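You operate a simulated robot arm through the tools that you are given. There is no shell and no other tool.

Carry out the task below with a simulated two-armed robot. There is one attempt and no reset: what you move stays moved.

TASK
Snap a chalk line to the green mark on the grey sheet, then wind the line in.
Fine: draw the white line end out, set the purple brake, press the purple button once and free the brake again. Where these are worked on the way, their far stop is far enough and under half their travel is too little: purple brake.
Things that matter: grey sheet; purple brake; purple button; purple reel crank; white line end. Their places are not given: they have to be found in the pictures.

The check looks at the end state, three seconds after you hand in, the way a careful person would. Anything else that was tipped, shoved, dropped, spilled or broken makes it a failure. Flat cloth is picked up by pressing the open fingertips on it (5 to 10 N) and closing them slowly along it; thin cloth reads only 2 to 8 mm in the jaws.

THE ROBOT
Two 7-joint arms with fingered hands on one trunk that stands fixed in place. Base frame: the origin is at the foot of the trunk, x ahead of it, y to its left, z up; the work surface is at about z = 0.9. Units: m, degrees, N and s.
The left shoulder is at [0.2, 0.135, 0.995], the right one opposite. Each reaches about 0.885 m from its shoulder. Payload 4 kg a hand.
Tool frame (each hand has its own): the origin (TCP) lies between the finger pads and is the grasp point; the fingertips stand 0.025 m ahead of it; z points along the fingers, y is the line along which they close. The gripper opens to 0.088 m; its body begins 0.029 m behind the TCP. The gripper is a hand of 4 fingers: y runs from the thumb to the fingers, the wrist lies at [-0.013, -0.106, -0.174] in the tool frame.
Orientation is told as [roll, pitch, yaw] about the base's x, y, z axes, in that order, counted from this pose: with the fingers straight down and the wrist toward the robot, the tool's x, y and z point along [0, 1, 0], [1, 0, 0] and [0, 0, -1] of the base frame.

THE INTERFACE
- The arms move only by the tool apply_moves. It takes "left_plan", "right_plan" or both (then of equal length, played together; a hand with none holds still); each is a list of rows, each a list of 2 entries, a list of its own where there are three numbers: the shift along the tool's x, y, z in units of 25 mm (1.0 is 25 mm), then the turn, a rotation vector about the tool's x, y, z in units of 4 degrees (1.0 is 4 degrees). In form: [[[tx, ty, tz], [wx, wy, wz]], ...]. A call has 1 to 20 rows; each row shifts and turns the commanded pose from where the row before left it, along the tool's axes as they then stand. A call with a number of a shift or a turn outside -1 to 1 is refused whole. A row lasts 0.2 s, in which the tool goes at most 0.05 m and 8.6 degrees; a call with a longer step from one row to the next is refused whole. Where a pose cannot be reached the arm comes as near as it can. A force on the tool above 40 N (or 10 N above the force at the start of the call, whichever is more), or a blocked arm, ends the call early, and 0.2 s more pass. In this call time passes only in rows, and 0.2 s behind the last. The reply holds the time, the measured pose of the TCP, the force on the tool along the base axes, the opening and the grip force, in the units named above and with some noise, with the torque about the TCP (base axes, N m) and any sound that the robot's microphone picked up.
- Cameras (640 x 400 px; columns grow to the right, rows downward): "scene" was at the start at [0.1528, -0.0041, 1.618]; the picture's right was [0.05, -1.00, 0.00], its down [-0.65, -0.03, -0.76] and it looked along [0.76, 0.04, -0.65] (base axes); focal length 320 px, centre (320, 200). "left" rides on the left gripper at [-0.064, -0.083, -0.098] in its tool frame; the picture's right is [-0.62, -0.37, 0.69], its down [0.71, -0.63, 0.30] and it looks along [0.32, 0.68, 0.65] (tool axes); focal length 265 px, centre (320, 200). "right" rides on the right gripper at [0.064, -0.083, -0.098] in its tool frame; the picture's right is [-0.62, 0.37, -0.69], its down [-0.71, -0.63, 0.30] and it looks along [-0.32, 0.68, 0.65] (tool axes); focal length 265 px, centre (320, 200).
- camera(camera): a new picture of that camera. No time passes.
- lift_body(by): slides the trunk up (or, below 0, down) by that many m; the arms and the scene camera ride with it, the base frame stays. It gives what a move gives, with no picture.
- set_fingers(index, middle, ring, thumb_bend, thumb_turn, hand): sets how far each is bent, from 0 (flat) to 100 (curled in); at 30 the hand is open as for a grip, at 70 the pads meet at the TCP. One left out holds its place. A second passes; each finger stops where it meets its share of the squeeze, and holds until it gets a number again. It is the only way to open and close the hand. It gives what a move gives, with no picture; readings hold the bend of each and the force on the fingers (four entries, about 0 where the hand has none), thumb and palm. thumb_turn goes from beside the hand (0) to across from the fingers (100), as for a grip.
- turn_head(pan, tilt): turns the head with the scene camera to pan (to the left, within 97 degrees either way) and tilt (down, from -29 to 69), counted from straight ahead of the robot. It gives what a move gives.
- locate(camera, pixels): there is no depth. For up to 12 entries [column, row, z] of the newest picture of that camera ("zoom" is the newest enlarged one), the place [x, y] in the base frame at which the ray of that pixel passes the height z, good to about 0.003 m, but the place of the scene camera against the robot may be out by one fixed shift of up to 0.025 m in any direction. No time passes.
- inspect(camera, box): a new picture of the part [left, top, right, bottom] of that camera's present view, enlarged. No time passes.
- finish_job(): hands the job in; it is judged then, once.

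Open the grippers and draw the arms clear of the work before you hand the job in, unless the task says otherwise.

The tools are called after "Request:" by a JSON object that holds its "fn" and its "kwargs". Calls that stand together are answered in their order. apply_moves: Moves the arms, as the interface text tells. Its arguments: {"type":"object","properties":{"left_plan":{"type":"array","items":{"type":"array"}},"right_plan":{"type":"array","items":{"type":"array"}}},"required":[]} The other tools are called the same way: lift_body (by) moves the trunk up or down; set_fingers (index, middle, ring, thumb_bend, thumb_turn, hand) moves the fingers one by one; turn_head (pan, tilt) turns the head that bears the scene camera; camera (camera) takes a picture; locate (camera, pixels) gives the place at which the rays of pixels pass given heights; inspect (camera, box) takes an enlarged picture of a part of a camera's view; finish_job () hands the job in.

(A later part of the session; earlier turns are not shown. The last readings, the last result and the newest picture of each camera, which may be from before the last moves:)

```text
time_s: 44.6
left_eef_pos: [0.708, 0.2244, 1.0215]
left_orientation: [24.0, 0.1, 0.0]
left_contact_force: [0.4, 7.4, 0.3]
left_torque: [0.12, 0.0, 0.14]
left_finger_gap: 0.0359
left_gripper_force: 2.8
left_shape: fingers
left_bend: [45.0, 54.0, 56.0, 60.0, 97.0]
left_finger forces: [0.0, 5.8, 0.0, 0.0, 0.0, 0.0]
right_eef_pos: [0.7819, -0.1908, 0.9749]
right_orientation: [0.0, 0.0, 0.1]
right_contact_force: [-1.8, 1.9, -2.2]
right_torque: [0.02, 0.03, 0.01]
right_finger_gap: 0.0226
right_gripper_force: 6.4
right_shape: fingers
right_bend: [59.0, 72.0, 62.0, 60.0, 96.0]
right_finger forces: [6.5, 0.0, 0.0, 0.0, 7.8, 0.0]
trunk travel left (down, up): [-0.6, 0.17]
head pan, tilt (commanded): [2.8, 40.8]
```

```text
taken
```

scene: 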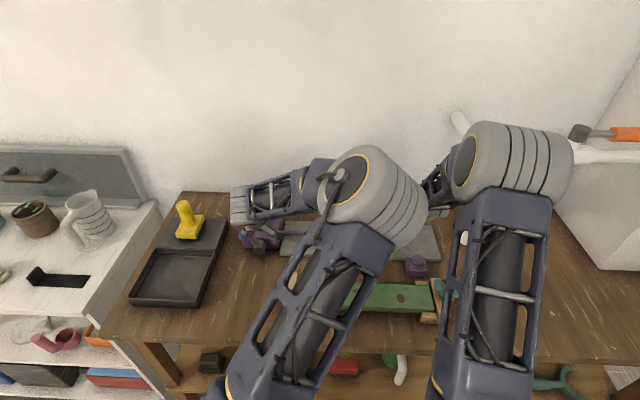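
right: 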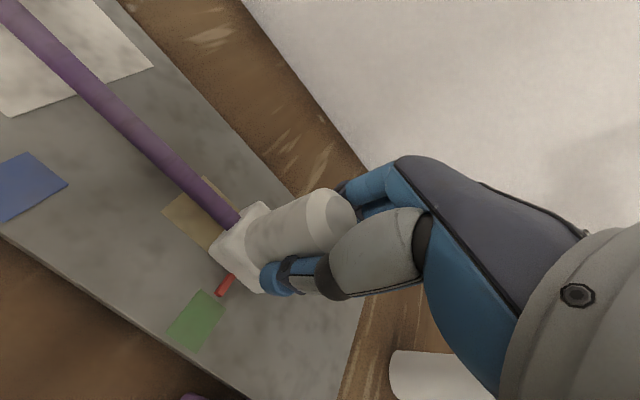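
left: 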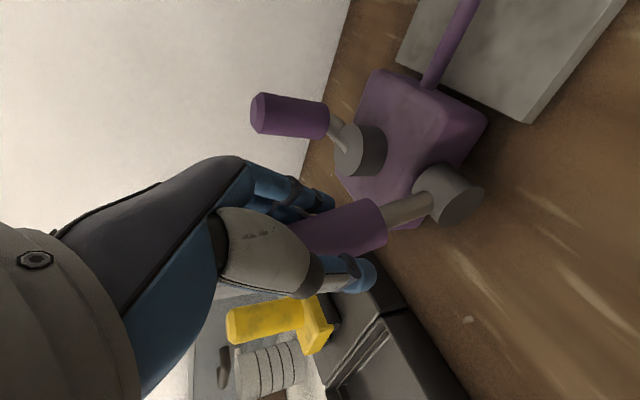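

The arms are apart again and the right hand is back at y -0.1908. I'll look closely at the lever's angle and the pointer.

Request:
{"fn": "inspect", "kwargs": {"camera": "scene", "box": [210, 180, 320, 270]}}

Request:
{"fn": "camera", "kwargs": {"camera": "right"}}

Request:
{"fn": "inspect", "kwargs": {"camera": "right", "box": [190, 260, 250, 310]}}

Request:
{"fn": "locate", "kwargs": {"camera": "left", "pixels": [[452, 195, 0.94], [452, 195, 0.95], [378, 222, 0.96], [378, 222, 0.97], [378, 222, 0.98], [378, 222, 0.99], [378, 222, 1.0]]}}

```text
4.44 times, centred on (265, 225) of scene
```

zoom: 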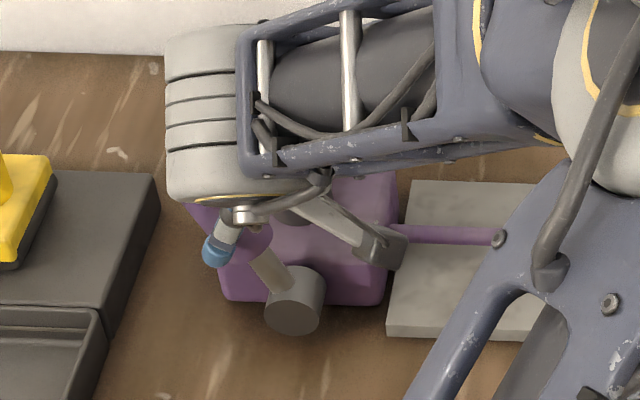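

```text
taken
```

right: 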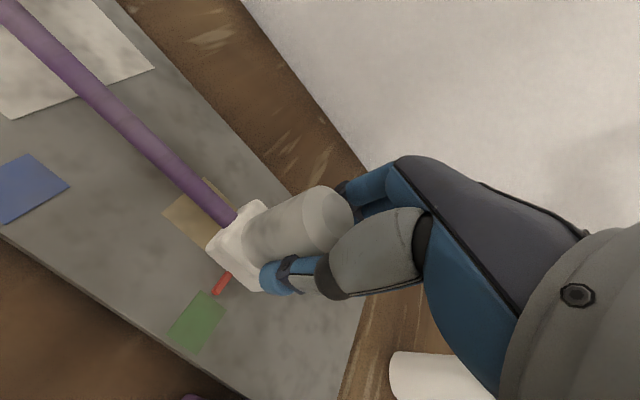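

```text
8.00 times, centred on (220, 285) of right
```

zoom: 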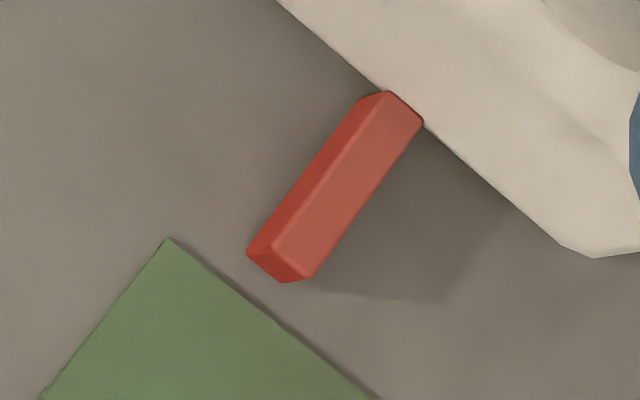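

```text
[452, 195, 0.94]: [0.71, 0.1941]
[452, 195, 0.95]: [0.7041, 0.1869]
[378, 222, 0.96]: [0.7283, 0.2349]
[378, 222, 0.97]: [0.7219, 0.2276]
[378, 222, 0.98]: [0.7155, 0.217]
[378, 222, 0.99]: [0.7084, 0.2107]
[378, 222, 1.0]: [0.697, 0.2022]
```

The pointer slipped back about 2.6 mm and the lever is now at roughly 55–70 degrees. I'll open the left hand, lift it off the handle and roll it back upright, so the elbow comes away from the right arm.

Request:
{"fn": "set_fingers", "kwargs": {"hand": "left", "index": 30, "middle": 30, "ring": 30, "thumb_bend": 30}}

Request:
{"fn": "apply_moves", "kwargs": {"left_plan": [[[0, 0, -0.7], [0, 0, 0]], [[0, 0, -0.8], [0, 0, 0]], [[0, 0, -0.8], [0, -1, 0]], [[0, 0, -0.8], [0, -1, 0]], [[0.2, 0, -0.4], [0, -1, 0]], [[0.5, 0, 0], [0, -1, 0]], [[0.5, 0, 0], [0, -1, 0]], [[0.5, 0, 0], [0, -1, 0]]]}}

Request:
{"fn": "camera", "kwargs": {"camera": "left"}}

Request:
{"fn": "camera", "kwargs": {"camera": "scene"}}

```text
time_s: 45.6
left_eef_pos: [0.7089, 0.2253, 1.0224]
left_orientation: [24.0, 0.1, 0.0]
left_contact_force: [-0.4, -0.1, 0.4]
left_torque: [-0.01, 0.03, -0.01]
left_finger_gap: 0.0846
left_gripper_force: 0.1
left_shape: fingers
left_bend: [30.0, 30.0, 30.0, 30.0, 97.0]
left_finger forces: [0.1, 0.0, 0.0, 0.0, 0.1, 0.0]
right_eef_pos: [0.7814, -0.1929, 0.973]
right_orientation: [0.1, 0.1, 0.0]
right_contact_force: [0.2, 2.0, -2.1]
right_torque: [0.04, 0.0, -0.02]
right_finger_gap: 0.0227
right_gripper_force: 6.9
right_shape: fingers
right_bend: [59.0, 72.0, 62.0, 60.0, 96.0]
right_finger forces: [6.9, 0.1, 0.0, 0.0, 7.5, 0.1]
trunk travel left (down, up): [-0.6, 0.17]
head pan, tilt (commanded): [2.8, 40.8]
```

```text
time_s: 47.4
left_eef_pos: [0.709, 0.2324, 1.1097]
left_orientation: [-0.1, 0.0, -0.1]
left_contact_force: [-0.5, 0.5, -0.6]
left_torque: [0.02, 0.0, 0.01]
left_finger_gap: 0.0842
left_gripper_force: 0.0
left_shape: fingers
left_bend: [30.0, 30.0, 30.0, 30.0, 97.0]
left_finger forces: [0.0, 0.0, 0.1, 0.0, 0.0, 0.1]
right_eef_pos: [0.7815, -0.192, 0.9741]
right_orientation: [0.1, -0.1, 0.0]
right_contact_force: [-0.4, 2.6, -1.1]
right_torque: [0.05, 0.02, 0.0]
right_finger_gap: 0.0223
right_gripper_force: 7.0
right_shape: fingers
right_bend: [59.0, 72.0, 62.0, 60.0, 96.0]
right_finger forces: [7.2, 0.1, 0.1, 0.0, 7.0, 0.1]
trunk travel left (down, up): [-0.6, 0.17]
head pan, tilt (commanded): [2.8, 40.8]
```

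```text
taken
```

left: 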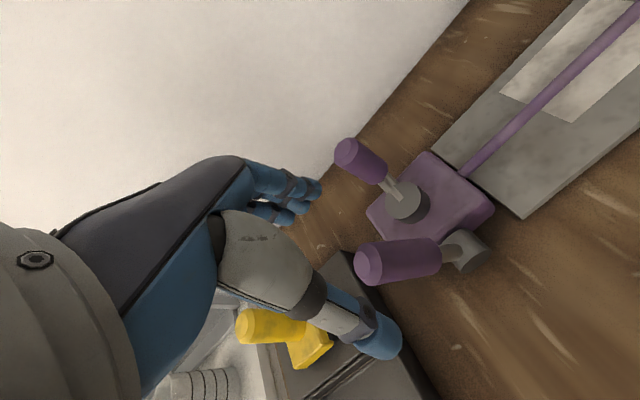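

```text
taken
```

scene: 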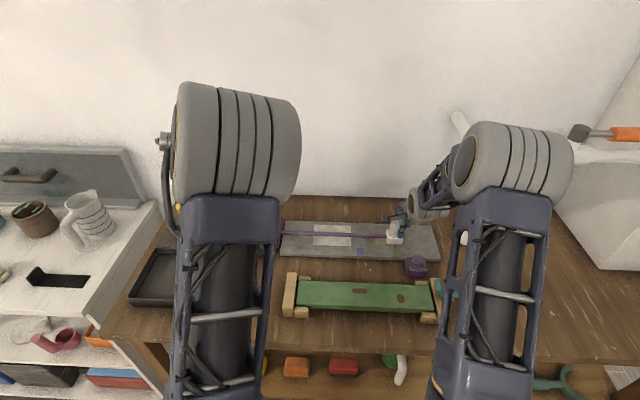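

The lever stayed raised: its tip is at (369,265) in the left camera. I'll find its tip position to get the lever's angle.

Request:
{"fn": "locate", "kwargs": {"camera": "left", "pixels": [[369, 265, 1.0], [369, 265, 1.01], [369, 265, 1.02], [369, 265, 1.03], [369, 265, 1.04], [369, 265, 1.05], [440, 257, 0.97], [440, 257, 0.98], [440, 257, 0.99], [440, 257, 1.0], [478, 250, 0.94]]}}

Request:
{"fn": "inspect", "kwargs": {"camera": "left", "box": [320, 120, 520, 300]}}

```text
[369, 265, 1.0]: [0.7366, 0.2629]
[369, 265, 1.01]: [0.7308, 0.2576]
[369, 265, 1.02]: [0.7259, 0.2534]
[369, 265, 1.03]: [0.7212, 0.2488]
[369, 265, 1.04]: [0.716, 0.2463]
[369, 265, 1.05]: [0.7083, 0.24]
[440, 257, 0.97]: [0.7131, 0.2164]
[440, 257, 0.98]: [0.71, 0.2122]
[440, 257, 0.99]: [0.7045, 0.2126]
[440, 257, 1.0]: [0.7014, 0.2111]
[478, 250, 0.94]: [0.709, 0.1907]
```

```text
2.22 times, centred on (420, 210) of left
```

zoom: 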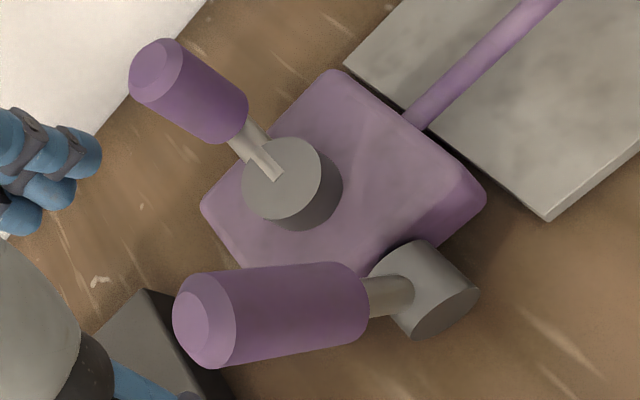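

The lever is at about 68–70 degrees (started at about 16). First I'll correct the pointer by drawing the line end 2.6 mm further, and at the same time move the left hand to the lever's left side (y 0.33).

Request:
{"fn": "apply_moves", "kwargs": {"left_plan": [[[0.98, 0, 0], [0, 0, 0]], [[0.98, 0, 0], [0, 0, 0]], [[0.98, 0, 0], [0, 0, 0]], [[0.98, -0.2, 0], [0, 0, 0]]], "right_plan": [[[-0.052, 0, 0], [0, 0, 0]], [[-0.052, 0, 0], [0, 0, 0]], [[0, 0, 0], [0, 0, 0]], [[0, 0, 0], [0, 0, 0]]]}}

Request:
{"fn": "camera", "kwargs": {"camera": "right"}}

Request:
{"fn": "inspect", "kwargs": {"camera": "right", "box": [190, 260, 250, 310]}}

Request:
{"fn": "inspect", "kwargs": {"camera": "scene", "box": [380, 230, 420, 260]}}

Request:
{"fn": "set_fingers", "kwargs": {"hand": "left", "index": 70, "middle": 70, "ring": 70, "thumb_bend": 66}}

```text
time_s: 48.4
left_eef_pos: [0.7046, 0.3322, 1.1103]
left_orientation: [0.0, 0.0, 0.0]
left_contact_force: [-1.3, -1.1, -0.2]
left_torque: [0.01, -0.02, -0.03]
left_finger_gap: 0.0845
left_gripper_force: 0.0
left_shape: fingers
left_bend: [30.0, 30.0, 30.0, 30.0, 97.0]
left_finger forces: [0.1, 0.0, 0.0, 0.0, 0.0, 0.0]
right_eef_pos: [0.7812, -0.1943, 0.9735]
right_orientation: [0.1, 0.1, 0.0]
right_contact_force: [-1.6, 2.2, -0.6]
right_torque: [0.03, 0.0, 0.01]
right_finger_gap: 0.0226
right_gripper_force: 7.3
right_shape: fingers
right_bend: [59.0, 72.0, 62.0, 60.0, 96.0]
right_finger forces: [6.8, 0.1, 0.1, 0.0, 7.6, 0.0]
trunk travel left (down, up): [-0.6, 0.17]
head pan, tilt (commanded): [2.8, 40.8]
```

```text
taken
```

right: 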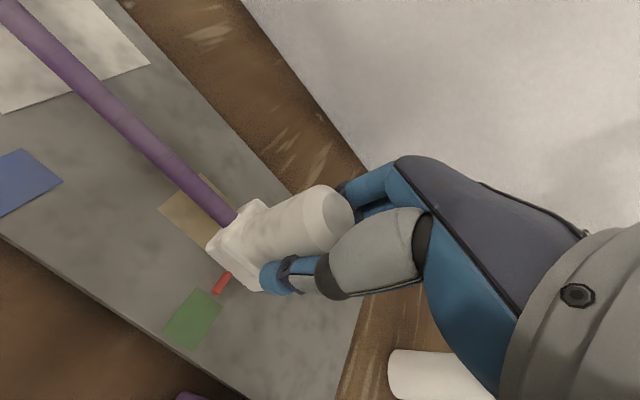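

```text
8.00 times, centred on (220, 285) of right
```

zoom: 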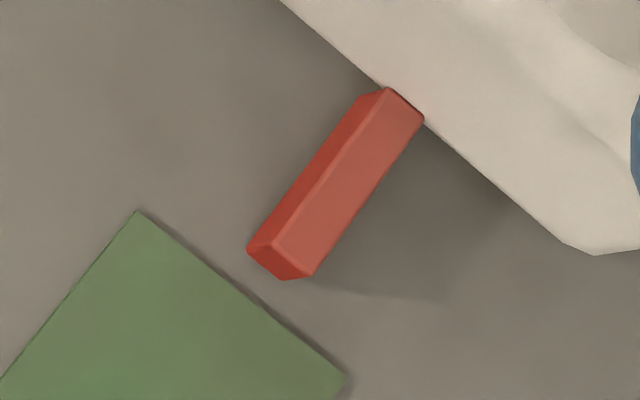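

```text
13.33 times, centred on (400, 245) of scene
```

zoom: 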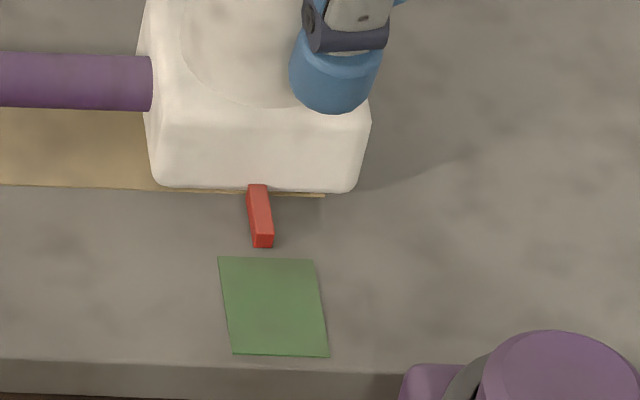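

```text
time_s: 49.4
left_eef_pos: [0.7026, 0.332, 1.1094]
left_orientation: [0.0, 0.0, -0.1]
left_contact_force: [0.4, -0.1, 0.1]
left_torque: [0.01, -0.01, 0.0]
left_finger_gap: 0.003
left_gripper_force: 0.1
left_shape: fingers
left_bend: [70.0, 70.0, 70.0, 66.0, 97.0]
left_finger forces: [0.0, 0.0, 0.1, 0.0, 0.1, 0.0]
right_eef_pos: [0.781, -0.1935, 0.9743]
right_orientation: [0.0, 0.0, 0.0]
right_contact_force: [-0.3, 0.1, -0.5]
right_torque: [0.0, 0.02, -0.04]
right_finger_gap: 0.0223
right_gripper_force: 7.7
right_shape: fingers
right_bend: [59.0, 72.0, 62.0, 60.0, 97.0]
right_finger forces: [7.0, 0.0, 0.0, 0.0, 8.0, 0.0]
trunk travel left (down, up): [-0.6, 0.17]
head pan, tilt (commanded): [2.8, 40.8]
```

The pointer is centred on green again. Now I'll lower the closed left hand to z 1.03 beside the lever's left side.

Request:
{"fn": "apply_moves", "kwargs": {"left_plan": [[[0, 0, 0.8], [0, 0, 0]], [[0, 0, 0.8], [0, 0, 0]], [[0, 0, 0.8], [0, 0, 0]], [[0, 0, 0.8], [0, 0, 0]], [[-0.5, 0, 0], [0, 0, 0]], [[-0.5, 0, 0], [0, 0, 0]]]}}

Request:
{"fn": "camera", "kwargs": {"camera": "left"}}

Request:
{"fn": "camera", "kwargs": {"camera": "scene"}}

```text
time_s: 50.8
left_eef_pos: [0.7033, 0.3074, 1.0295]
left_orientation: [0.1, 0.0, 0.1]
left_contact_force: [-0.7, -0.2, 0.0]
left_torque: [0.0, -0.03, 0.02]
left_finger_gap: 0.0028
left_gripper_force: 0.0
left_shape: fingers
left_bend: [70.0, 70.0, 70.0, 66.0, 97.0]
left_finger forces: [0.0, 0.1, 0.1, 0.1, 0.1, 0.0]
right_eef_pos: [0.7816, -0.1938, 0.9727]
right_orientation: [0.1, 0.0, 0.0]
right_contact_force: [-1.7, -0.6, 0.4]
right_torque: [0.02, 0.02, 0.02]
right_finger_gap: 0.0224
right_gripper_force: 7.6
right_shape: fingers
right_bend: [59.0, 72.0, 62.0, 60.0, 97.0]
right_finger forces: [7.1, 0.0, 0.0, 0.1, 7.9, 0.1]
trunk travel left (down, up): [-0.6, 0.17]
head pan, tilt (commanded): [2.8, 40.8]
```

```text
taken
```

left: 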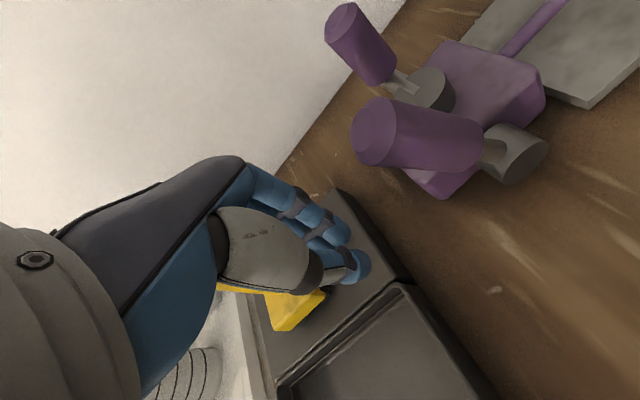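

```text
taken
```

scene: 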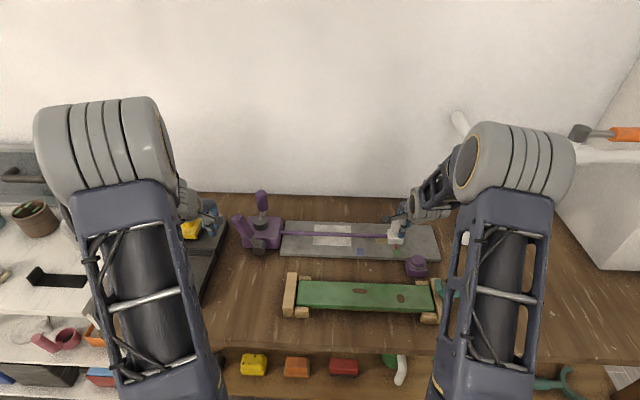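

The closed hand is left of the raised lever with a clear view. I'll push right (-y) in small steps, with the force limit guarding.

Request:
{"fn": "apply_moves", "kwargs": {"left_plan": [[[-0.3, 0, 0], [0, 0, 0]], [[-0.3, 0, 0], [0, 0, 0]], [[-0.3, 0, 0], [0, 0, 0]], [[-0.25, 0, 0], [0, 0, 0]], [[-0.25, 0, 0], [0, 0, 0]]]}}

Request:
{"fn": "camera", "kwargs": {"camera": "left"}}

Request:
{"fn": "inspect", "kwargs": {"camera": "scene", "box": [200, 170, 330, 270]}}

```text
time_s: 52.0
left_eef_pos: [0.7035, 0.2736, 1.029]
left_orientation: [0.1, 0.0, -0.1]
left_contact_force: [-0.7, 0.5, -0.4]
left_torque: [0.01, 0.01, 0.01]
left_finger_gap: 0.003
left_gripper_force: 0.6
left_shape: fingers
left_bend: [70.0, 70.0, 70.0, 66.0, 97.0]
left_finger forces: [0.9, 0.1, 0.1, 0.1, 0.1, 0.0]
right_eef_pos: [0.7822, -0.1935, 0.9742]
right_orientation: [-0.1, 0.0, 0.0]
right_contact_force: [-1.6, 0.3, -0.4]
right_torque: [0.0, 0.0, 0.01]
right_finger_gap: 0.0224
right_gripper_force: 8.3
right_shape: fingers
right_bend: [59.0, 72.0, 62.0, 60.0, 97.0]
right_finger forces: [7.3, 0.0, 0.0, 0.1, 8.1, 0.1]
trunk travel left (down, up): [-0.6, 0.17]
head pan, tilt (commanded): [2.8, 40.8]
```

```text
taken
```

left: 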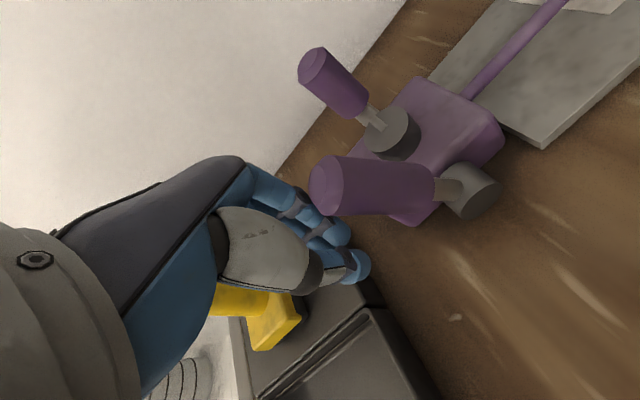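

```text
4.00 times, centred on (265, 220) of scene
```

zoom: 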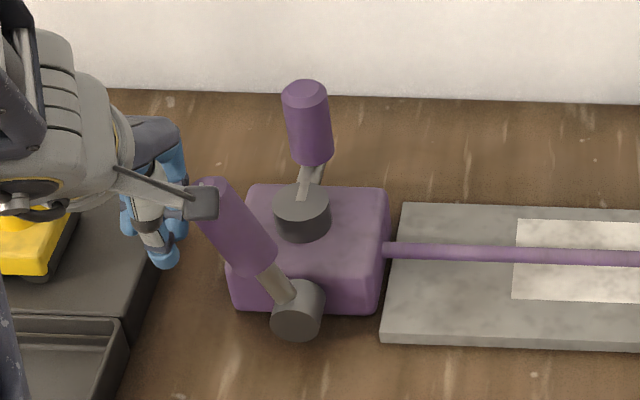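

Contact just began (index 0.9 N). I'll keep pushing right in 5 mm steps.

Request:
{"fn": "apply_moves", "kwargs": {"left_plan": [[[-0.2, 0, 0], [0, 0, 0]], [[-0.2, 0, 0], [0, 0, 0]], [[-0.2, 0, 0], [0, 0, 0]], [[-0.2, 0, 0], [0, 0, 0]]]}}

Request:
{"fn": "camera", "kwargs": {"camera": "left"}}

Request:
{"fn": "inspect", "kwargs": {"camera": "scene", "box": [200, 170, 330, 270]}}

```text
time_s: 52.9
left_eef_pos: [0.7009, 0.2682, 1.0302]
left_orientation: [1.0, 0.0, 1.5]
left_contact_force: [2.8, 15.3, -0.8]
left_torque: [-0.04, 0.02, 0.3]
left_finger_gap: 0.0055
left_gripper_force: 8.0
left_shape: fingers
left_bend: [67.0, 70.0, 70.0, 66.0, 97.0]
left_finger forces: [15.8, 0.0, 0.0, 0.0, 0.0, 0.0]
right_eef_pos: [0.7818, -0.1942, 0.9738]
right_orientation: [0.0, -0.1, 0.0]
right_contact_force: [-0.9, 0.1, 0.1]
right_torque: [0.01, 0.03, -0.04]
right_finger_gap: 0.0221
right_gripper_force: 7.6
right_shape: fingers
right_bend: [59.0, 72.0, 62.0, 60.0, 97.0]
right_finger forces: [7.2, 0.0, 0.0, 0.0, 7.5, 0.1]
trunk travel left (down, up): [-0.6, 0.17]
head pan, tilt (commanded): [2.8, 40.8]
stopped in row 4 (left hand): the force on the tool passed its limit at 42 N (the readings are from after the stop); the commanded pose is now the measured one
```

```text
taken
```

left: 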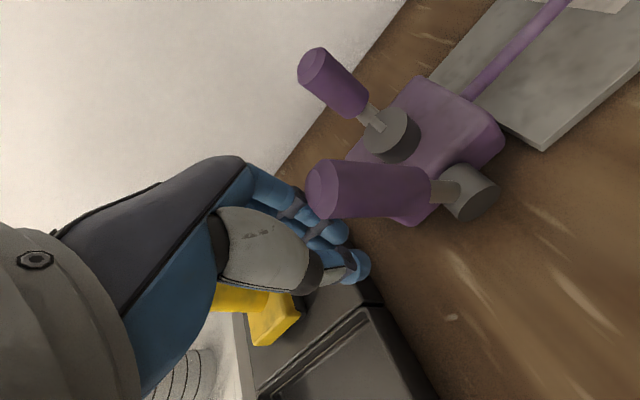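

```text
4.00 times, centred on (265, 220) of scene
```

zoom: 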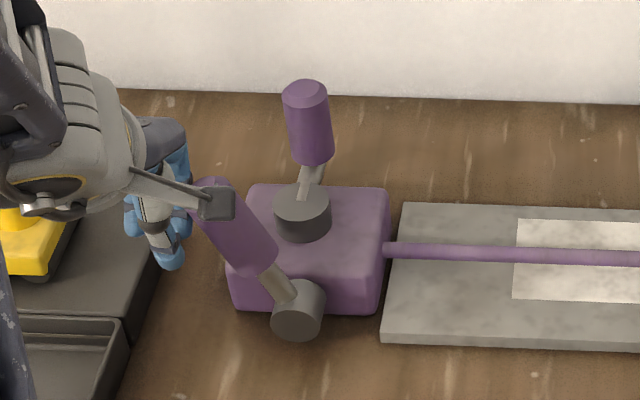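

A 42 N push did not move the lever, so it is at its far stop and the brake is set. I'll back the left hand off to the left, then release the line end with the right hand.

Request:
{"fn": "apply_moves", "kwargs": {"left_plan": [[[0.5, 0, 0], [0, 0, 0]], [[0.6, 0, 0], [0, 0, 0]], [[0.6, 0, 0], [0, 0, 0]]]}}

Request:
{"fn": "inspect", "kwargs": {"camera": "scene", "box": [200, 170, 330, 270]}}

Request:
{"fn": "set_fingers", "kwargs": {"hand": "right", "index": 50, "middle": 50, "ring": 50, "thumb_bend": 50}}

Request:
{"fn": "inspect", "kwargs": {"camera": "scene", "box": [380, 230, 420, 260]}}

```text
time_s: 53.7
left_eef_pos: [0.701, 0.3062, 1.0305]
left_orientation: [0.5, 0.0, 1.0]
left_contact_force: [0.0, -0.9, -0.6]
left_torque: [-0.03, 0.01, 0.02]
left_finger_gap: 0.0033
left_gripper_force: 0.1
left_shape: fingers
left_bend: [70.0, 70.0, 70.0, 66.0, 97.0]
left_finger forces: [0.1, 0.1, 0.0, 0.0, 0.0, 0.1]
right_eef_pos: [0.7818, -0.1944, 0.9733]
right_orientation: [-0.1, -0.1, 0.1]
right_contact_force: [0.0, 2.4, -0.2]
right_torque: [0.05, -0.02, -0.02]
right_finger_gap: 0.0222
right_gripper_force: 7.2
right_shape: fingers
right_bend: [59.0, 72.0, 62.0, 60.0, 96.0]
right_finger forces: [7.1, 0.0, 0.0, 0.0, 7.0, 0.0]
trunk travel left (down, up): [-0.6, 0.17]
head pan, tilt (commanded): [2.8, 40.8]
```

```text
4.00 times, centred on (265, 220) of scene
```

zoom: 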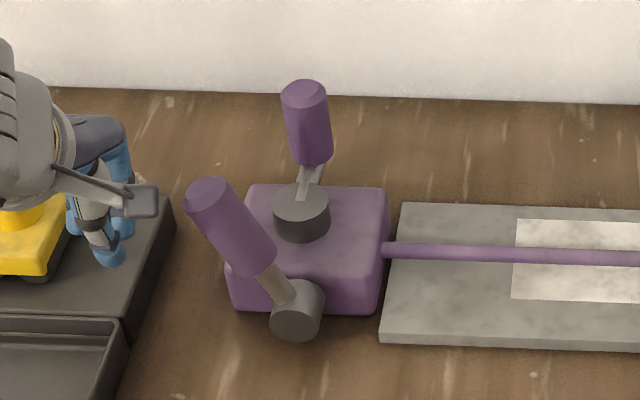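

```text
time_s: 54.7
left_eef_pos: [0.7011, 0.3066, 1.0301]
left_orientation: [0.6, -0.1, 1.0]
left_contact_force: [-0.3, 0.4, -0.8]
left_torque: [0.02, 0.0, -0.02]
left_finger_gap: 0.0032
left_gripper_force: 0.1
left_shape: fingers
left_bend: [70.0, 70.0, 70.0, 66.0, 97.0]
left_finger forces: [0.0, 0.0, 0.1, 0.0, 0.1, 0.0]
right_eef_pos: [0.7821, -0.194, 0.973]
right_orientation: [-0.1, 0.1, 0.0]
right_contact_force: [-0.3, -0.3, 0.3]
right_torque: [0.04, 0.01, -0.01]
right_finger_gap: 0.0414
right_gripper_force: 0.1
right_shape: fingers
right_bend: [50.0, 50.0, 50.0, 50.0, 97.0]
right_finger forces: [0.1, 0.0, 0.0, 0.0, 0.1, 0.1]
trunk travel left (down, up): [-0.6, 0.17]
head pan, tilt (commanded): [2.8, 40.8]
```

```text
13.33 times, centred on (400, 245) of scene
```

zoom: 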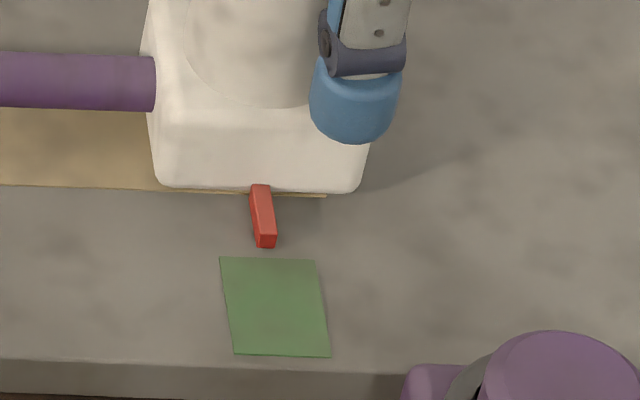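

The line end stays on the green mark with the hand opened, so the brake holds. I'll open the right hand fully and lift it straight up.

Request:
{"fn": "set_fingers", "kwargs": {"hand": "right", "index": 30, "middle": 30, "ring": 30, "thumb_bend": 30}}

Request:
{"fn": "apply_moves", "kwargs": {"right_plan": [[[0, 0, -0.5], [0, 0, 0]], [[0, 0, -0.8], [0, 0, 0]], [[0, 0, -0.9], [0, 0, 0]], [[0, 0, -0.9], [0, 0, 0]], [[0, 0, -0.9], [0, 0, 0]]]}}

Request:
{"fn": "camera", "kwargs": {"camera": "right"}}

Request:
{"fn": "camera", "kwargs": {"camera": "scene"}}

```text
time_s: 55.7
left_eef_pos: [0.7019, 0.3072, 1.0296]
left_orientation: [0.6, 0.0, 1.0]
left_contact_force: [-0.2, -0.1, -0.1]
left_torque: [-0.02, -0.01, 0.0]
left_finger_gap: 0.0031
left_gripper_force: 0.1
left_shape: fingers
left_bend: [70.0, 70.0, 70.0, 66.0, 97.0]
left_finger forces: [0.0, 0.1, 0.0, 0.0, 0.0, 0.0]
right_eef_pos: [0.7818, -0.1952, 0.9745]
right_orientation: [0.0, 0.0, 0.1]
right_contact_force: [0.3, 0.7, 0.6]
right_torque: [-0.02, 0.02, 0.04]
right_finger_gap: 0.0844
right_gripper_force: 0.1
right_shape: fingers
right_bend: [30.0, 30.0, 30.0, 30.0, 97.0]
right_finger forces: [0.0, 0.0, 0.0, 0.0, 0.0, 0.0]
trunk travel left (down, up): [-0.6, 0.17]
head pan, tilt (commanded): [2.8, 40.8]
```

```text
time_s: 56.9
left_eef_pos: [0.7024, 0.3073, 1.0308]
left_orientation: [0.5, 0.0, 1.1]
left_contact_force: [0.5, 1.3, -0.2]
left_torque: [0.01, 0.03, 0.02]
left_finger_gap: 0.0031
left_gripper_force: 0.0
left_shape: fingers
left_bend: [70.0, 70.0, 70.0, 66.0, 97.0]
left_finger forces: [0.0, 0.0, 0.1, 0.1, 0.0, 0.1]
right_eef_pos: [0.7824, -0.195, 1.073]
right_orientation: [0.0, 0.1, -0.1]
right_contact_force: [0.2, -0.9, 0.1]
right_torque: [-0.04, -0.02, 0.0]
right_finger_gap: 0.0846
right_gripper_force: 0.0
right_shape: fingers
right_bend: [30.0, 30.0, 30.0, 30.0, 97.0]
right_finger forces: [0.0, 0.0, 0.0, 0.0, 0.1, 0.0]
trunk travel left (down, up): [-0.6, 0.17]
head pan, tilt (commanded): [2.8, 40.8]
```

```text
taken
```

right: 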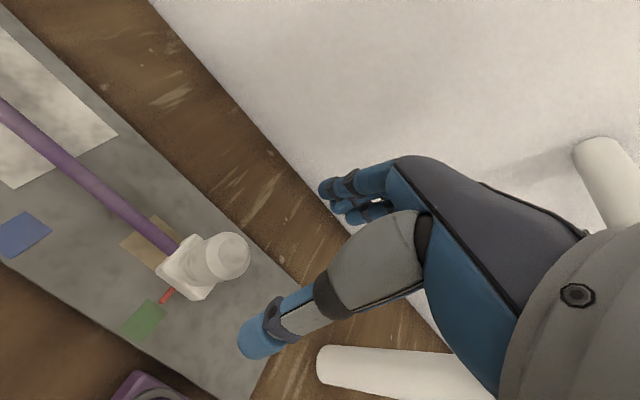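

```text
taken
```

scene: 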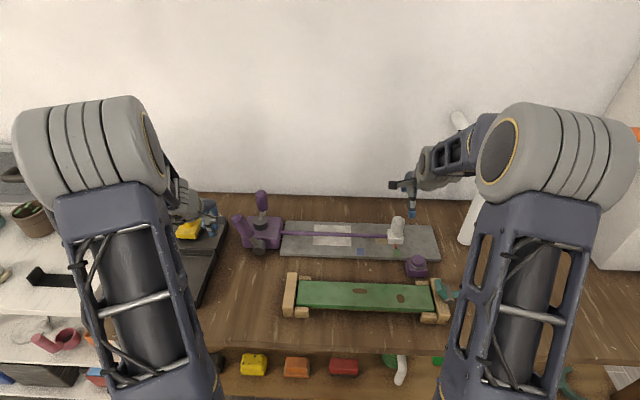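

The line end still sits at the green mark. I'll move the right hand over the purple button near (0.683, -0.223) at z about 1.07 and shape a pressing fingertip (middle and thumb together, index and ring curled).

Request:
{"fn": "apply_moves", "kwargs": {"right_plan": [[[-0.28, -0.99, 0], [0, 0, 0]], [[-0.28, -0.99, 0], [0, 0, 0]], [[-0.28, -0.99, 0], [0, 0, 0]], [[-0.28, -0.99, 0], [0, 0, 0]]]}}

Request:
{"fn": "set_fingers", "kwargs": {"hand": "right", "index": 100, "middle": 68, "ring": 100, "thumb_bend": 66}}

Request:
{"fn": "camera", "kwargs": {"camera": "right"}}

Request:
{"fn": "inspect", "kwargs": {"camera": "scene", "box": [350, 180, 470, 300]}}

```text
time_s: 57.9
left_eef_pos: [0.702, 0.3077, 1.0299]
left_orientation: [0.6, 0.0, 1.0]
left_contact_force: [0.0, 0.7, -0.7]
left_torque: [-0.01, 0.02, -0.01]
left_finger_gap: 0.0031
left_gripper_force: 0.1
left_shape: fingers
left_bend: [70.0, 70.0, 70.0, 66.0, 97.0]
left_finger forces: [0.0, 0.0, 0.0, 0.1, 0.1, 0.0]
right_eef_pos: [0.6812, -0.2225, 1.0725]
right_orientation: [0.0, -0.1, 0.0]
right_contact_force: [0.1, 0.2, 0.4]
right_torque: [-0.02, 0.05, -0.01]
right_finger_gap: 0.0843
right_gripper_force: 0.1
right_shape: fingers
right_bend: [30.0, 30.0, 30.0, 30.0, 97.0]
right_finger forces: [0.0, 0.1, 0.0, 0.1, 0.1, 0.1]
trunk travel left (down, up): [-0.6, 0.17]
head pan, tilt (commanded): [2.8, 40.8]
```

```text
time_s: 58.9
left_eef_pos: [0.7013, 0.3068, 1.0299]
left_orientation: [0.6, -0.1, 1.0]
left_contact_force: [-0.2, 0.1, 0.0]
left_torque: [-0.04, 0.02, 0.01]
left_finger_gap: 0.003
left_gripper_force: 0.1
left_shape: fingers
left_bend: [70.0, 70.0, 70.0, 66.0, 97.0]
left_finger forces: [0.0, 0.1, 0.1, 0.0, 0.0, 0.1]
right_eef_pos: [0.6819, -0.2227, 1.0721]
right_orientation: [0.0, 0.0, 0.0]
right_contact_force: [0.3, 0.3, 0.2]
right_torque: [0.0, -0.02, -0.01]
right_finger_gap: 0.0379
right_gripper_force: 0.1
right_shape: fingers
right_bend: [100.0, 68.0, 100.0, 66.0, 97.0]
right_finger forces: [0.0, 0.1, 0.0, 0.0, 0.0, 0.1]
trunk travel left (down, up): [-0.6, 0.17]
head pan, tilt (commanded): [2.8, 40.8]
```

```text
taken
```

right: 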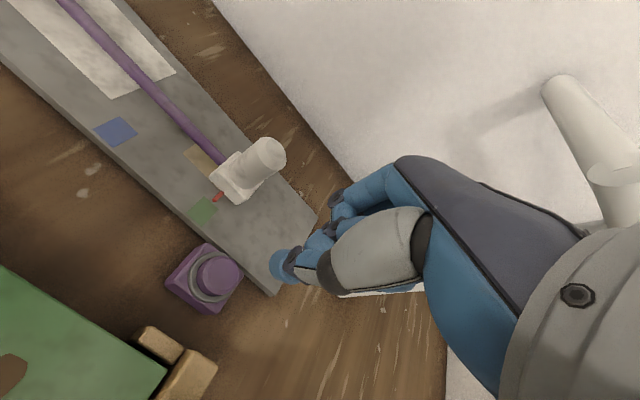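

```text
3.33 times, centred on (410, 240) of scene
```

zoom: 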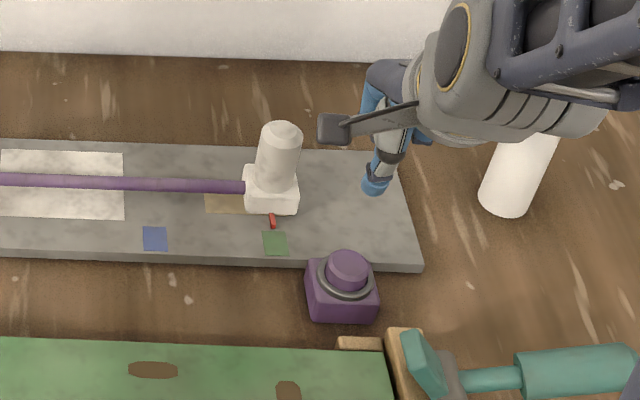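

The button cap is at (219,272) in the right camera and (347,263) in the zoom. I'll locate it at several heights to fix its centre.

Request:
{"fn": "locate", "kwargs": {"camera": "right", "pixels": [[219, 270, 0.93], [219, 270, 0.94], [219, 270, 0.95], [219, 270, 0.96], [203, 312, 0.9], [166, 285, 0.9], [219, 306, 0.9], [155, 335, 0.93]]}}

Request:
{"fn": "locate", "kwargs": {"camera": "scene", "pixels": [[418.1, 258.3, 0.93], [418.1, 258.3, 0.94], [418.1, 258.3, 0.95], [418.1, 258.3, 0.96]]}}

Request:
{"fn": "inspect", "kwargs": {"camera": "right", "box": [140, 180, 340, 340]}}

```text
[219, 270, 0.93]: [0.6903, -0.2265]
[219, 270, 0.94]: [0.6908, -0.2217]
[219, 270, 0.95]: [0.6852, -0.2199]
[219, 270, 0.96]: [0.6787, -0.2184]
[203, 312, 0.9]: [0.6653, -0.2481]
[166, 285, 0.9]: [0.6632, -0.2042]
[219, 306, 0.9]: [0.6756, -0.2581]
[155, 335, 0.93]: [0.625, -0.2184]
```

```text
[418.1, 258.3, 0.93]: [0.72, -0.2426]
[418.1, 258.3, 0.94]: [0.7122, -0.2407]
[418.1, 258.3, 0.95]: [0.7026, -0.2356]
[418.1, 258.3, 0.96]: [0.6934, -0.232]
```

```text
2.50 times, centred on (240, 260) of right
```

zoom: 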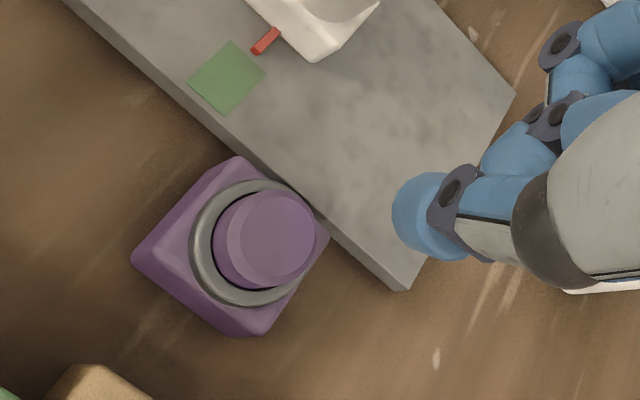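

The button cap's top is at about (0.686, -0.223, 0.95). I'll centre above it and descend to just above the cap (TCP z about 0.987).

Request:
{"fn": "apply_moves", "kwargs": {"right_plan": [[[0, 0.16, 0.85], [0, 0, 0]], [[0, 0, 0.85], [0, 0, 0]], [[0, 0, 0.85], [0, 0, 0]], [[0, 0, 0.85], [0, 0, 0]]]}}

Request:
{"fn": "camera", "kwargs": {"camera": "right"}}

Request:
{"fn": "inspect", "kwargs": {"camera": "scene", "box": [370, 200, 460, 290]}}

```text
time_s: 59.9
left_eef_pos: [0.702, 0.3077, 1.0314]
left_orientation: [0.6, 0.0, 1.0]
left_contact_force: [0.1, 0.0, 0.2]
left_torque: [-0.01, -0.03, 0.03]
left_finger_gap: 0.003
left_gripper_force: 0.1
left_shape: fingers
left_bend: [70.0, 70.0, 70.0, 66.0, 97.0]
left_finger forces: [0.0, 0.0, 0.0, 0.1, 0.1, 0.1]
right_eef_pos: [0.6868, -0.2237, 0.9887]
right_orientation: [0.2, -0.1, -0.1]
right_contact_force: [-0.1, -0.2, -0.2]
right_torque: [0.0, 0.02, -0.02]
right_finger_gap: 0.0381
right_gripper_force: 0.1
right_shape: fingers
right_bend: [100.0, 68.0, 100.0, 66.0, 97.0]
right_finger forces: [0.0, 0.0, 0.1, 0.0, 0.0, 0.1]
trunk travel left (down, up): [-0.6, 0.17]
head pan, tilt (commanded): [2.8, 40.8]
```

```text
taken
```

right: 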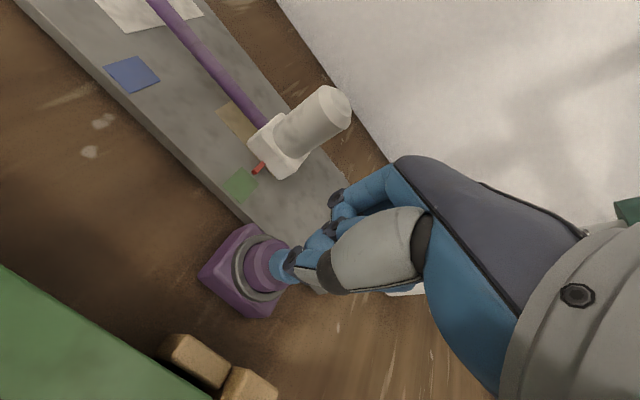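

```text
4.44 times, centred on (415, 245) of scene
```

zoom: 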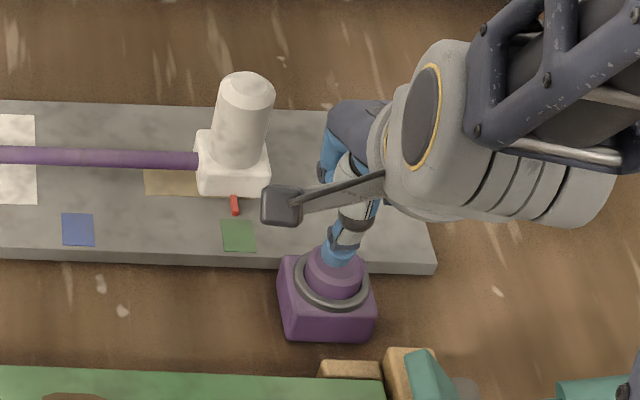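

The fingertip is right above the cap. I'll press down in 3 mm steps and read the force and any click.

Request:
{"fn": "apply_moves", "kwargs": {"right_plan": [[[0, 0, 0.12], [0, 0, 0]], [[0, 0, 0.12], [0, 0, 0]], [[0, 0, 0.12], [0, 0, 0]], [[0, 0, 0.12], [0, 0, 0]], [[0, 0, 0.12], [0, 0, 0]]]}}

Request:
{"fn": "camera", "kwargs": {"camera": "right"}}

Request:
{"fn": "inspect", "kwargs": {"camera": "right", "box": [190, 190, 350, 330]}}

```text
time_s: 61.1
left_eef_pos: [0.7024, 0.3073, 1.0308]
left_orientation: [0.7, 0.0, 1.0]
left_contact_force: [1.1, -0.3, 0.8]
left_torque: [-0.02, -0.03, -0.02]
left_finger_gap: 0.0032
left_gripper_force: 0.0
left_shape: fingers
left_bend: [70.0, 70.0, 70.0, 66.0, 97.0]
left_finger forces: [0.0, 0.0, 0.0, 0.1, 0.0, 0.1]
right_eef_pos: [0.6866, -0.2232, 0.9755]
right_orientation: [0.0, 0.0, 0.0]
right_contact_force: [0.1, 0.9, 1.0]
right_torque: [0.02, 0.1, -0.03]
right_finger_gap: 0.038
right_gripper_force: 0.6
right_shape: fingers
right_bend: [100.0, 68.0, 100.0, 66.0, 97.0]
right_finger forces: [0.0, 0.0, 0.0, 0.0, 1.6, 0.1]
trunk travel left (down, up): [-0.6, 0.17]
head pan, tilt (commanded): [2.8, 40.8]
```

```text
taken
```

right: 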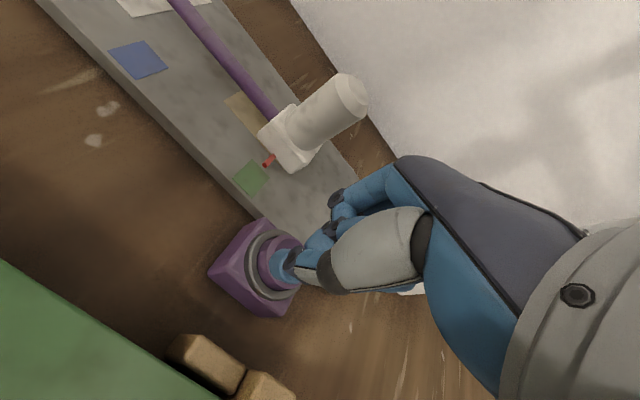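

```text
2.86 times, centred on (270, 260) of right
```

zoom: 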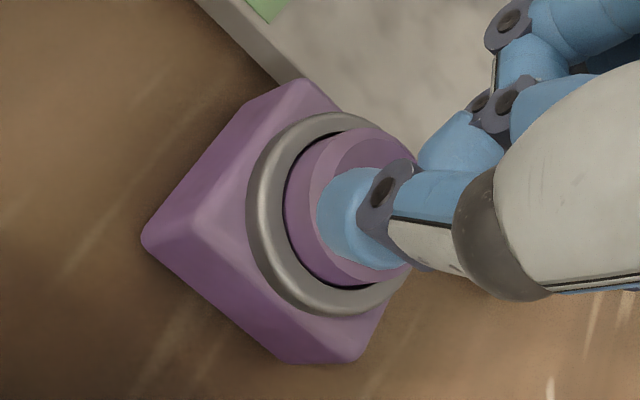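

The thumb tip has just touched the cap (1.6 N at TCP z 0.9755). I'll press on down now, once.

Request:
{"fn": "apply_moves", "kwargs": {"right_plan": [[[0, 0, 0.12], [0, 0, 0]], [[0, 0, 0.12], [0, 0, 0]], [[0, 0, 0.12], [0, 0, 0]], [[0, 0, 0.12], [0, 0, 0]]]}}

Request:
{"fn": "inspect", "kwargs": {"camera": "right", "box": [190, 190, 350, 330]}}

```text
time_s: 62.1
left_eef_pos: [0.7, 0.3083, 1.0307]
left_orientation: [0.6, -0.1, 1.0]
left_contact_force: [-0.5, -0.3, 0.3]
left_torque: [0.0, 0.01, 0.03]
left_finger_gap: 0.003
left_gripper_force: 0.1
left_shape: fingers
left_bend: [70.0, 70.0, 70.0, 66.0, 97.0]
left_finger forces: [0.0, 0.0, 0.0, 0.1, 0.1, 0.1]
right_eef_pos: [0.6905, -0.2224, 0.9708]
right_orientation: [-0.3, -1.2, 0.0]
right_contact_force: [-0.7, -1.2, 17.7]
right_torque: [0.06, 0.53, 0.02]
right_finger_gap: 0.0384
right_gripper_force: 7.9
right_shape: fingers
right_bend: [100.0, 68.0, 100.0, 67.0, 97.0]
right_finger forces: [0.1, 0.1, 0.0, 0.0, 15.4, 0.0]
trunk travel left (down, up): [-0.6, 0.17]
head pan, tilt (commanded): [2.8, 40.8]
heard: click
stopped in row 4 (right hand): the force on the tool passed its limit at 43 N (the readings are from after the stop); the commanded pose is now the measured one
```

```text
2.86 times, centred on (270, 260) of right
```

zoom: 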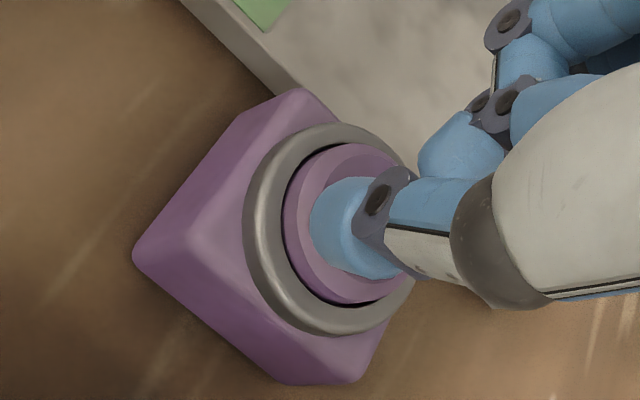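

A click was heard, so the button was pressed once to its stop. I'll lift the right hand straight up off the button.

Request:
{"fn": "apply_moves", "kwargs": {"right_plan": [[[0, 0, -0.4], [0, 0, 0]], [[0, 0, -0.8], [0, 0, 0]], [[0, 0, -0.8], [0, 0, 0]], [[0, 0, -0.8], [0, 0, 0]], [[0, 0, -0.8], [0, 0, 0]]]}}

Request:
{"fn": "camera", "kwargs": {"camera": "right"}}

Request:
{"fn": "camera", "kwargs": {"camera": "scene"}}

Request:
{"fn": "camera", "kwargs": {"camera": "left"}}

```text
time_s: 63.3
left_eef_pos: [0.7018, 0.3076, 1.031]
left_orientation: [0.6, 0.0, 1.0]
left_contact_force: [0.3, 0.0, 0.3]
left_torque: [0.01, 0.01, 0.02]
left_finger_gap: 0.0033
left_gripper_force: 0.0
left_shape: fingers
left_bend: [70.0, 70.0, 70.0, 66.0, 97.0]
left_finger forces: [0.1, 0.0, 0.1, 0.0, 0.0, 0.0]
right_eef_pos: [0.6873, -0.2228, 1.0568]
right_orientation: [-0.1, -0.4, -0.1]
right_contact_force: [0.7, 0.1, -0.6]
right_torque: [0.0, 0.01, 0.01]
right_finger_gap: 0.0377
right_gripper_force: 0.0
right_shape: fingers
right_bend: [100.0, 68.0, 100.0, 66.0, 98.0]
right_finger forces: [0.0, 0.0, 0.0, 0.1, 0.1, 0.1]
trunk travel left (down, up): [-0.6, 0.17]
head pan, tilt (commanded): [2.8, 40.8]
```

```text
taken
```

right: 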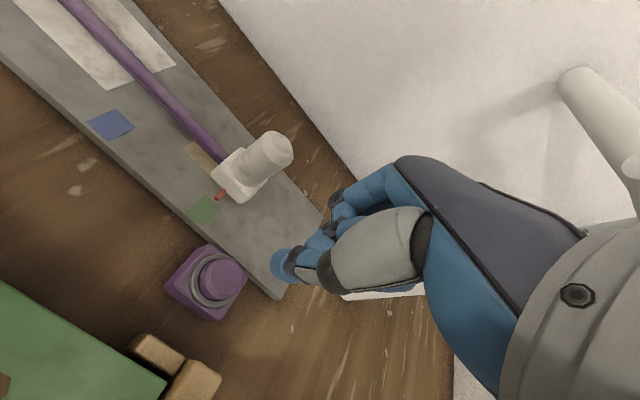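

```text
taken
```

scene: 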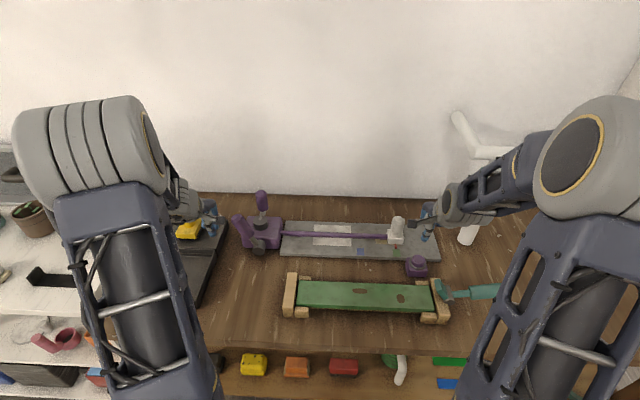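

```text
taken
```

left: 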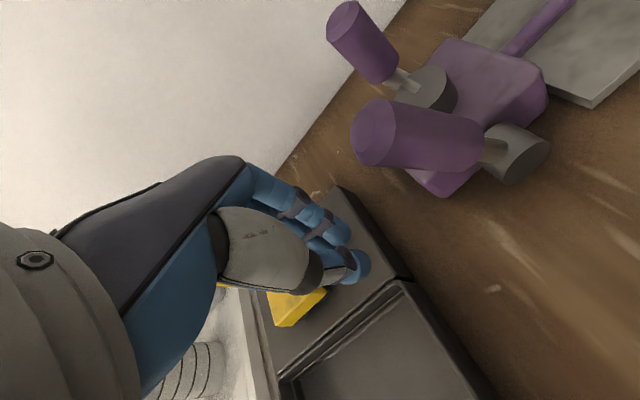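

The line end still sits on green. Next I'll free the brake: raise the left hand, cross over the lever and come down on its right side at y about 0.17.

Request:
{"fn": "apply_moves", "kwargs": {"left_plan": [[[0.2, 0, -0.9], [0, 0, 0]], [[0, 0, -1], [0, 0, 0]], [[0, 0, -1], [0, 0, 0]], [[0, 0, -1], [0, 0, 0]], [[0, 0, -1], [0, 0, 0]], [[-0.93, 0, 0], [0, 0, 0]], [[-0.93, 0, 0], [0, 0, 0]], [[-0.93, 0, 0], [0, 0, 0]], [[-0.93, 0, 0], [0, 0, 0]], [[-0.93, 0, 0], [0, 0, 0]], [[-0.93, 0, 0], [0, 0, 0]]], "right_plan": [[[-0.3, -0.3, -0.5], [0, 0, 0]], [[-0.3, -0.3, -0.5], [0, 0, 0]], [[-0.3, -0.3, -0.5], [0, 0, 0]], [[0, -0.3, -0.5], [0, 0, 0]], [[0, 0, 0], [0, 0, 0]], [[0, 0, 0], [0, 0, 0]], [[0, 0, 0], [0, 0, 0]], [[0, 0, 0], [0, 0, 0]], [[0, 0, 0], [0, 0, 0]], [[0, 0, 0], [0, 0, 0]], [[0, 0, 0], [0, 0, 0]]]}}

Request:
{"fn": "camera", "kwargs": {"camera": "left"}}

Request:
{"fn": "camera", "kwargs": {"camera": "scene"}}

```text
time_s: 65.7
left_eef_pos: [0.7049, 0.1734, 1.1505]
left_orientation: [0.6, 0.0, 1.1]
left_contact_force: [-0.2, 0.1, -0.1]
left_torque: [0.0, -0.01, -0.01]
left_finger_gap: 0.003
left_gripper_force: 0.1
left_shape: fingers
left_bend: [70.0, 70.0, 70.0, 66.0, 97.0]
left_finger forces: [0.1, 0.0, 0.1, 0.1, 0.0, 0.0]
right_eef_pos: [0.6579, -0.2443, 1.1054]
right_orientation: [-0.1, -0.4, 0.1]
right_contact_force: [0.7, -0.3, 0.4]
right_torque: [-0.03, -0.01, 0.02]
right_finger_gap: 0.0377
right_gripper_force: 0.1
right_shape: fingers
right_bend: [100.0, 68.0, 100.0, 66.0, 98.0]
right_finger forces: [0.0, 0.1, 0.1, 0.1, 0.0, 0.0]
trunk travel left (down, up): [-0.6, 0.17]
head pan, tilt (commanded): [2.8, 40.8]
```

```text
taken
```

left: 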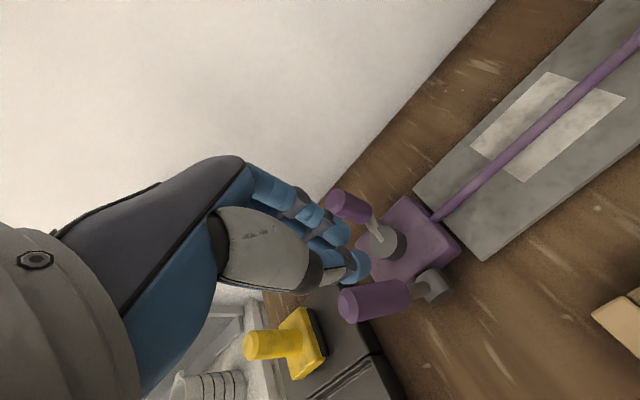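

```text
taken
```

scene: 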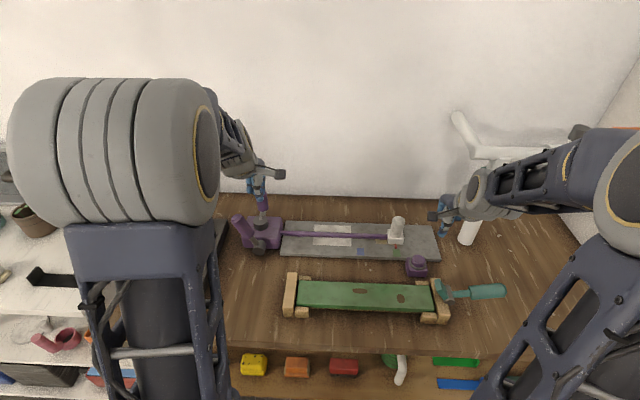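

The left hand is above the box at y 0.173. I'll lower it to z about 1.04, right of the lever and in front of the crank.

Request:
{"fn": "apply_moves", "kwargs": {"left_plan": [[[-0.1, 0, 0.8], [0, 0, 0]], [[0, 0, 0.9], [0, 0, 0]], [[0, 0, 0.9], [0, 0, 0]], [[0, 0, 0.9], [0, 0, 0]], [[0, 0, 0.8], [0, 0, 0]]]}}

Request:
{"fn": "camera", "kwargs": {"camera": "left"}}

Request:
{"fn": "inspect", "kwargs": {"camera": "scene", "box": [200, 150, 330, 270]}}

```text
time_s: 66.9
left_eef_pos: [0.7038, 0.1701, 1.0434]
left_orientation: [0.6, 0.1, 1.0]
left_contact_force: [0.4, 0.4, 0.1]
left_torque: [0.02, -0.05, 0.01]
left_finger_gap: 0.0032
left_gripper_force: 0.1
left_shape: fingers
left_bend: [70.0, 70.0, 70.0, 66.0, 97.0]
left_finger forces: [0.1, 0.0, 0.1, 0.1, 0.0, 0.1]
right_eef_pos: [0.6579, -0.244, 1.1058]
right_orientation: [-0.1, -0.5, 0.0]
right_contact_force: [-1.3, -0.3, -0.8]
right_torque: [-0.03, -0.01, 0.02]
right_finger_gap: 0.0376
right_gripper_force: 0.0
right_shape: fingers
right_bend: [100.0, 68.0, 100.0, 66.0, 98.0]
right_finger forces: [0.1, 0.1, 0.0, 0.0, 0.0, 0.0]
trunk travel left (down, up): [-0.6, 0.17]
head pan, tilt (commanded): [2.8, 40.8]
```

```text
taken
```

left: 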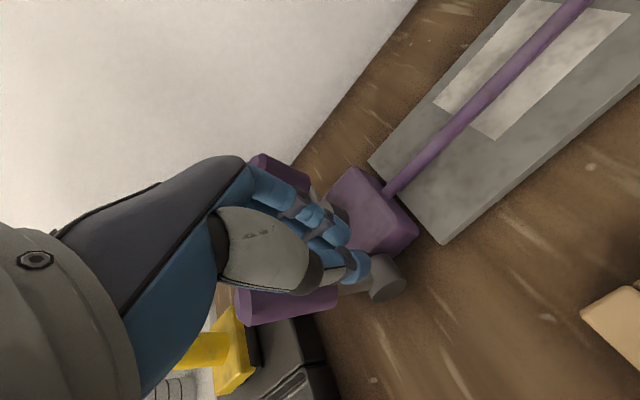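

```text
3.33 times, centred on (265, 210) of scene
```

zoom: 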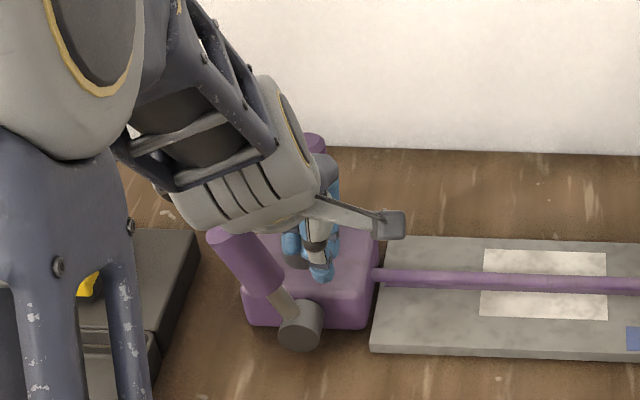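

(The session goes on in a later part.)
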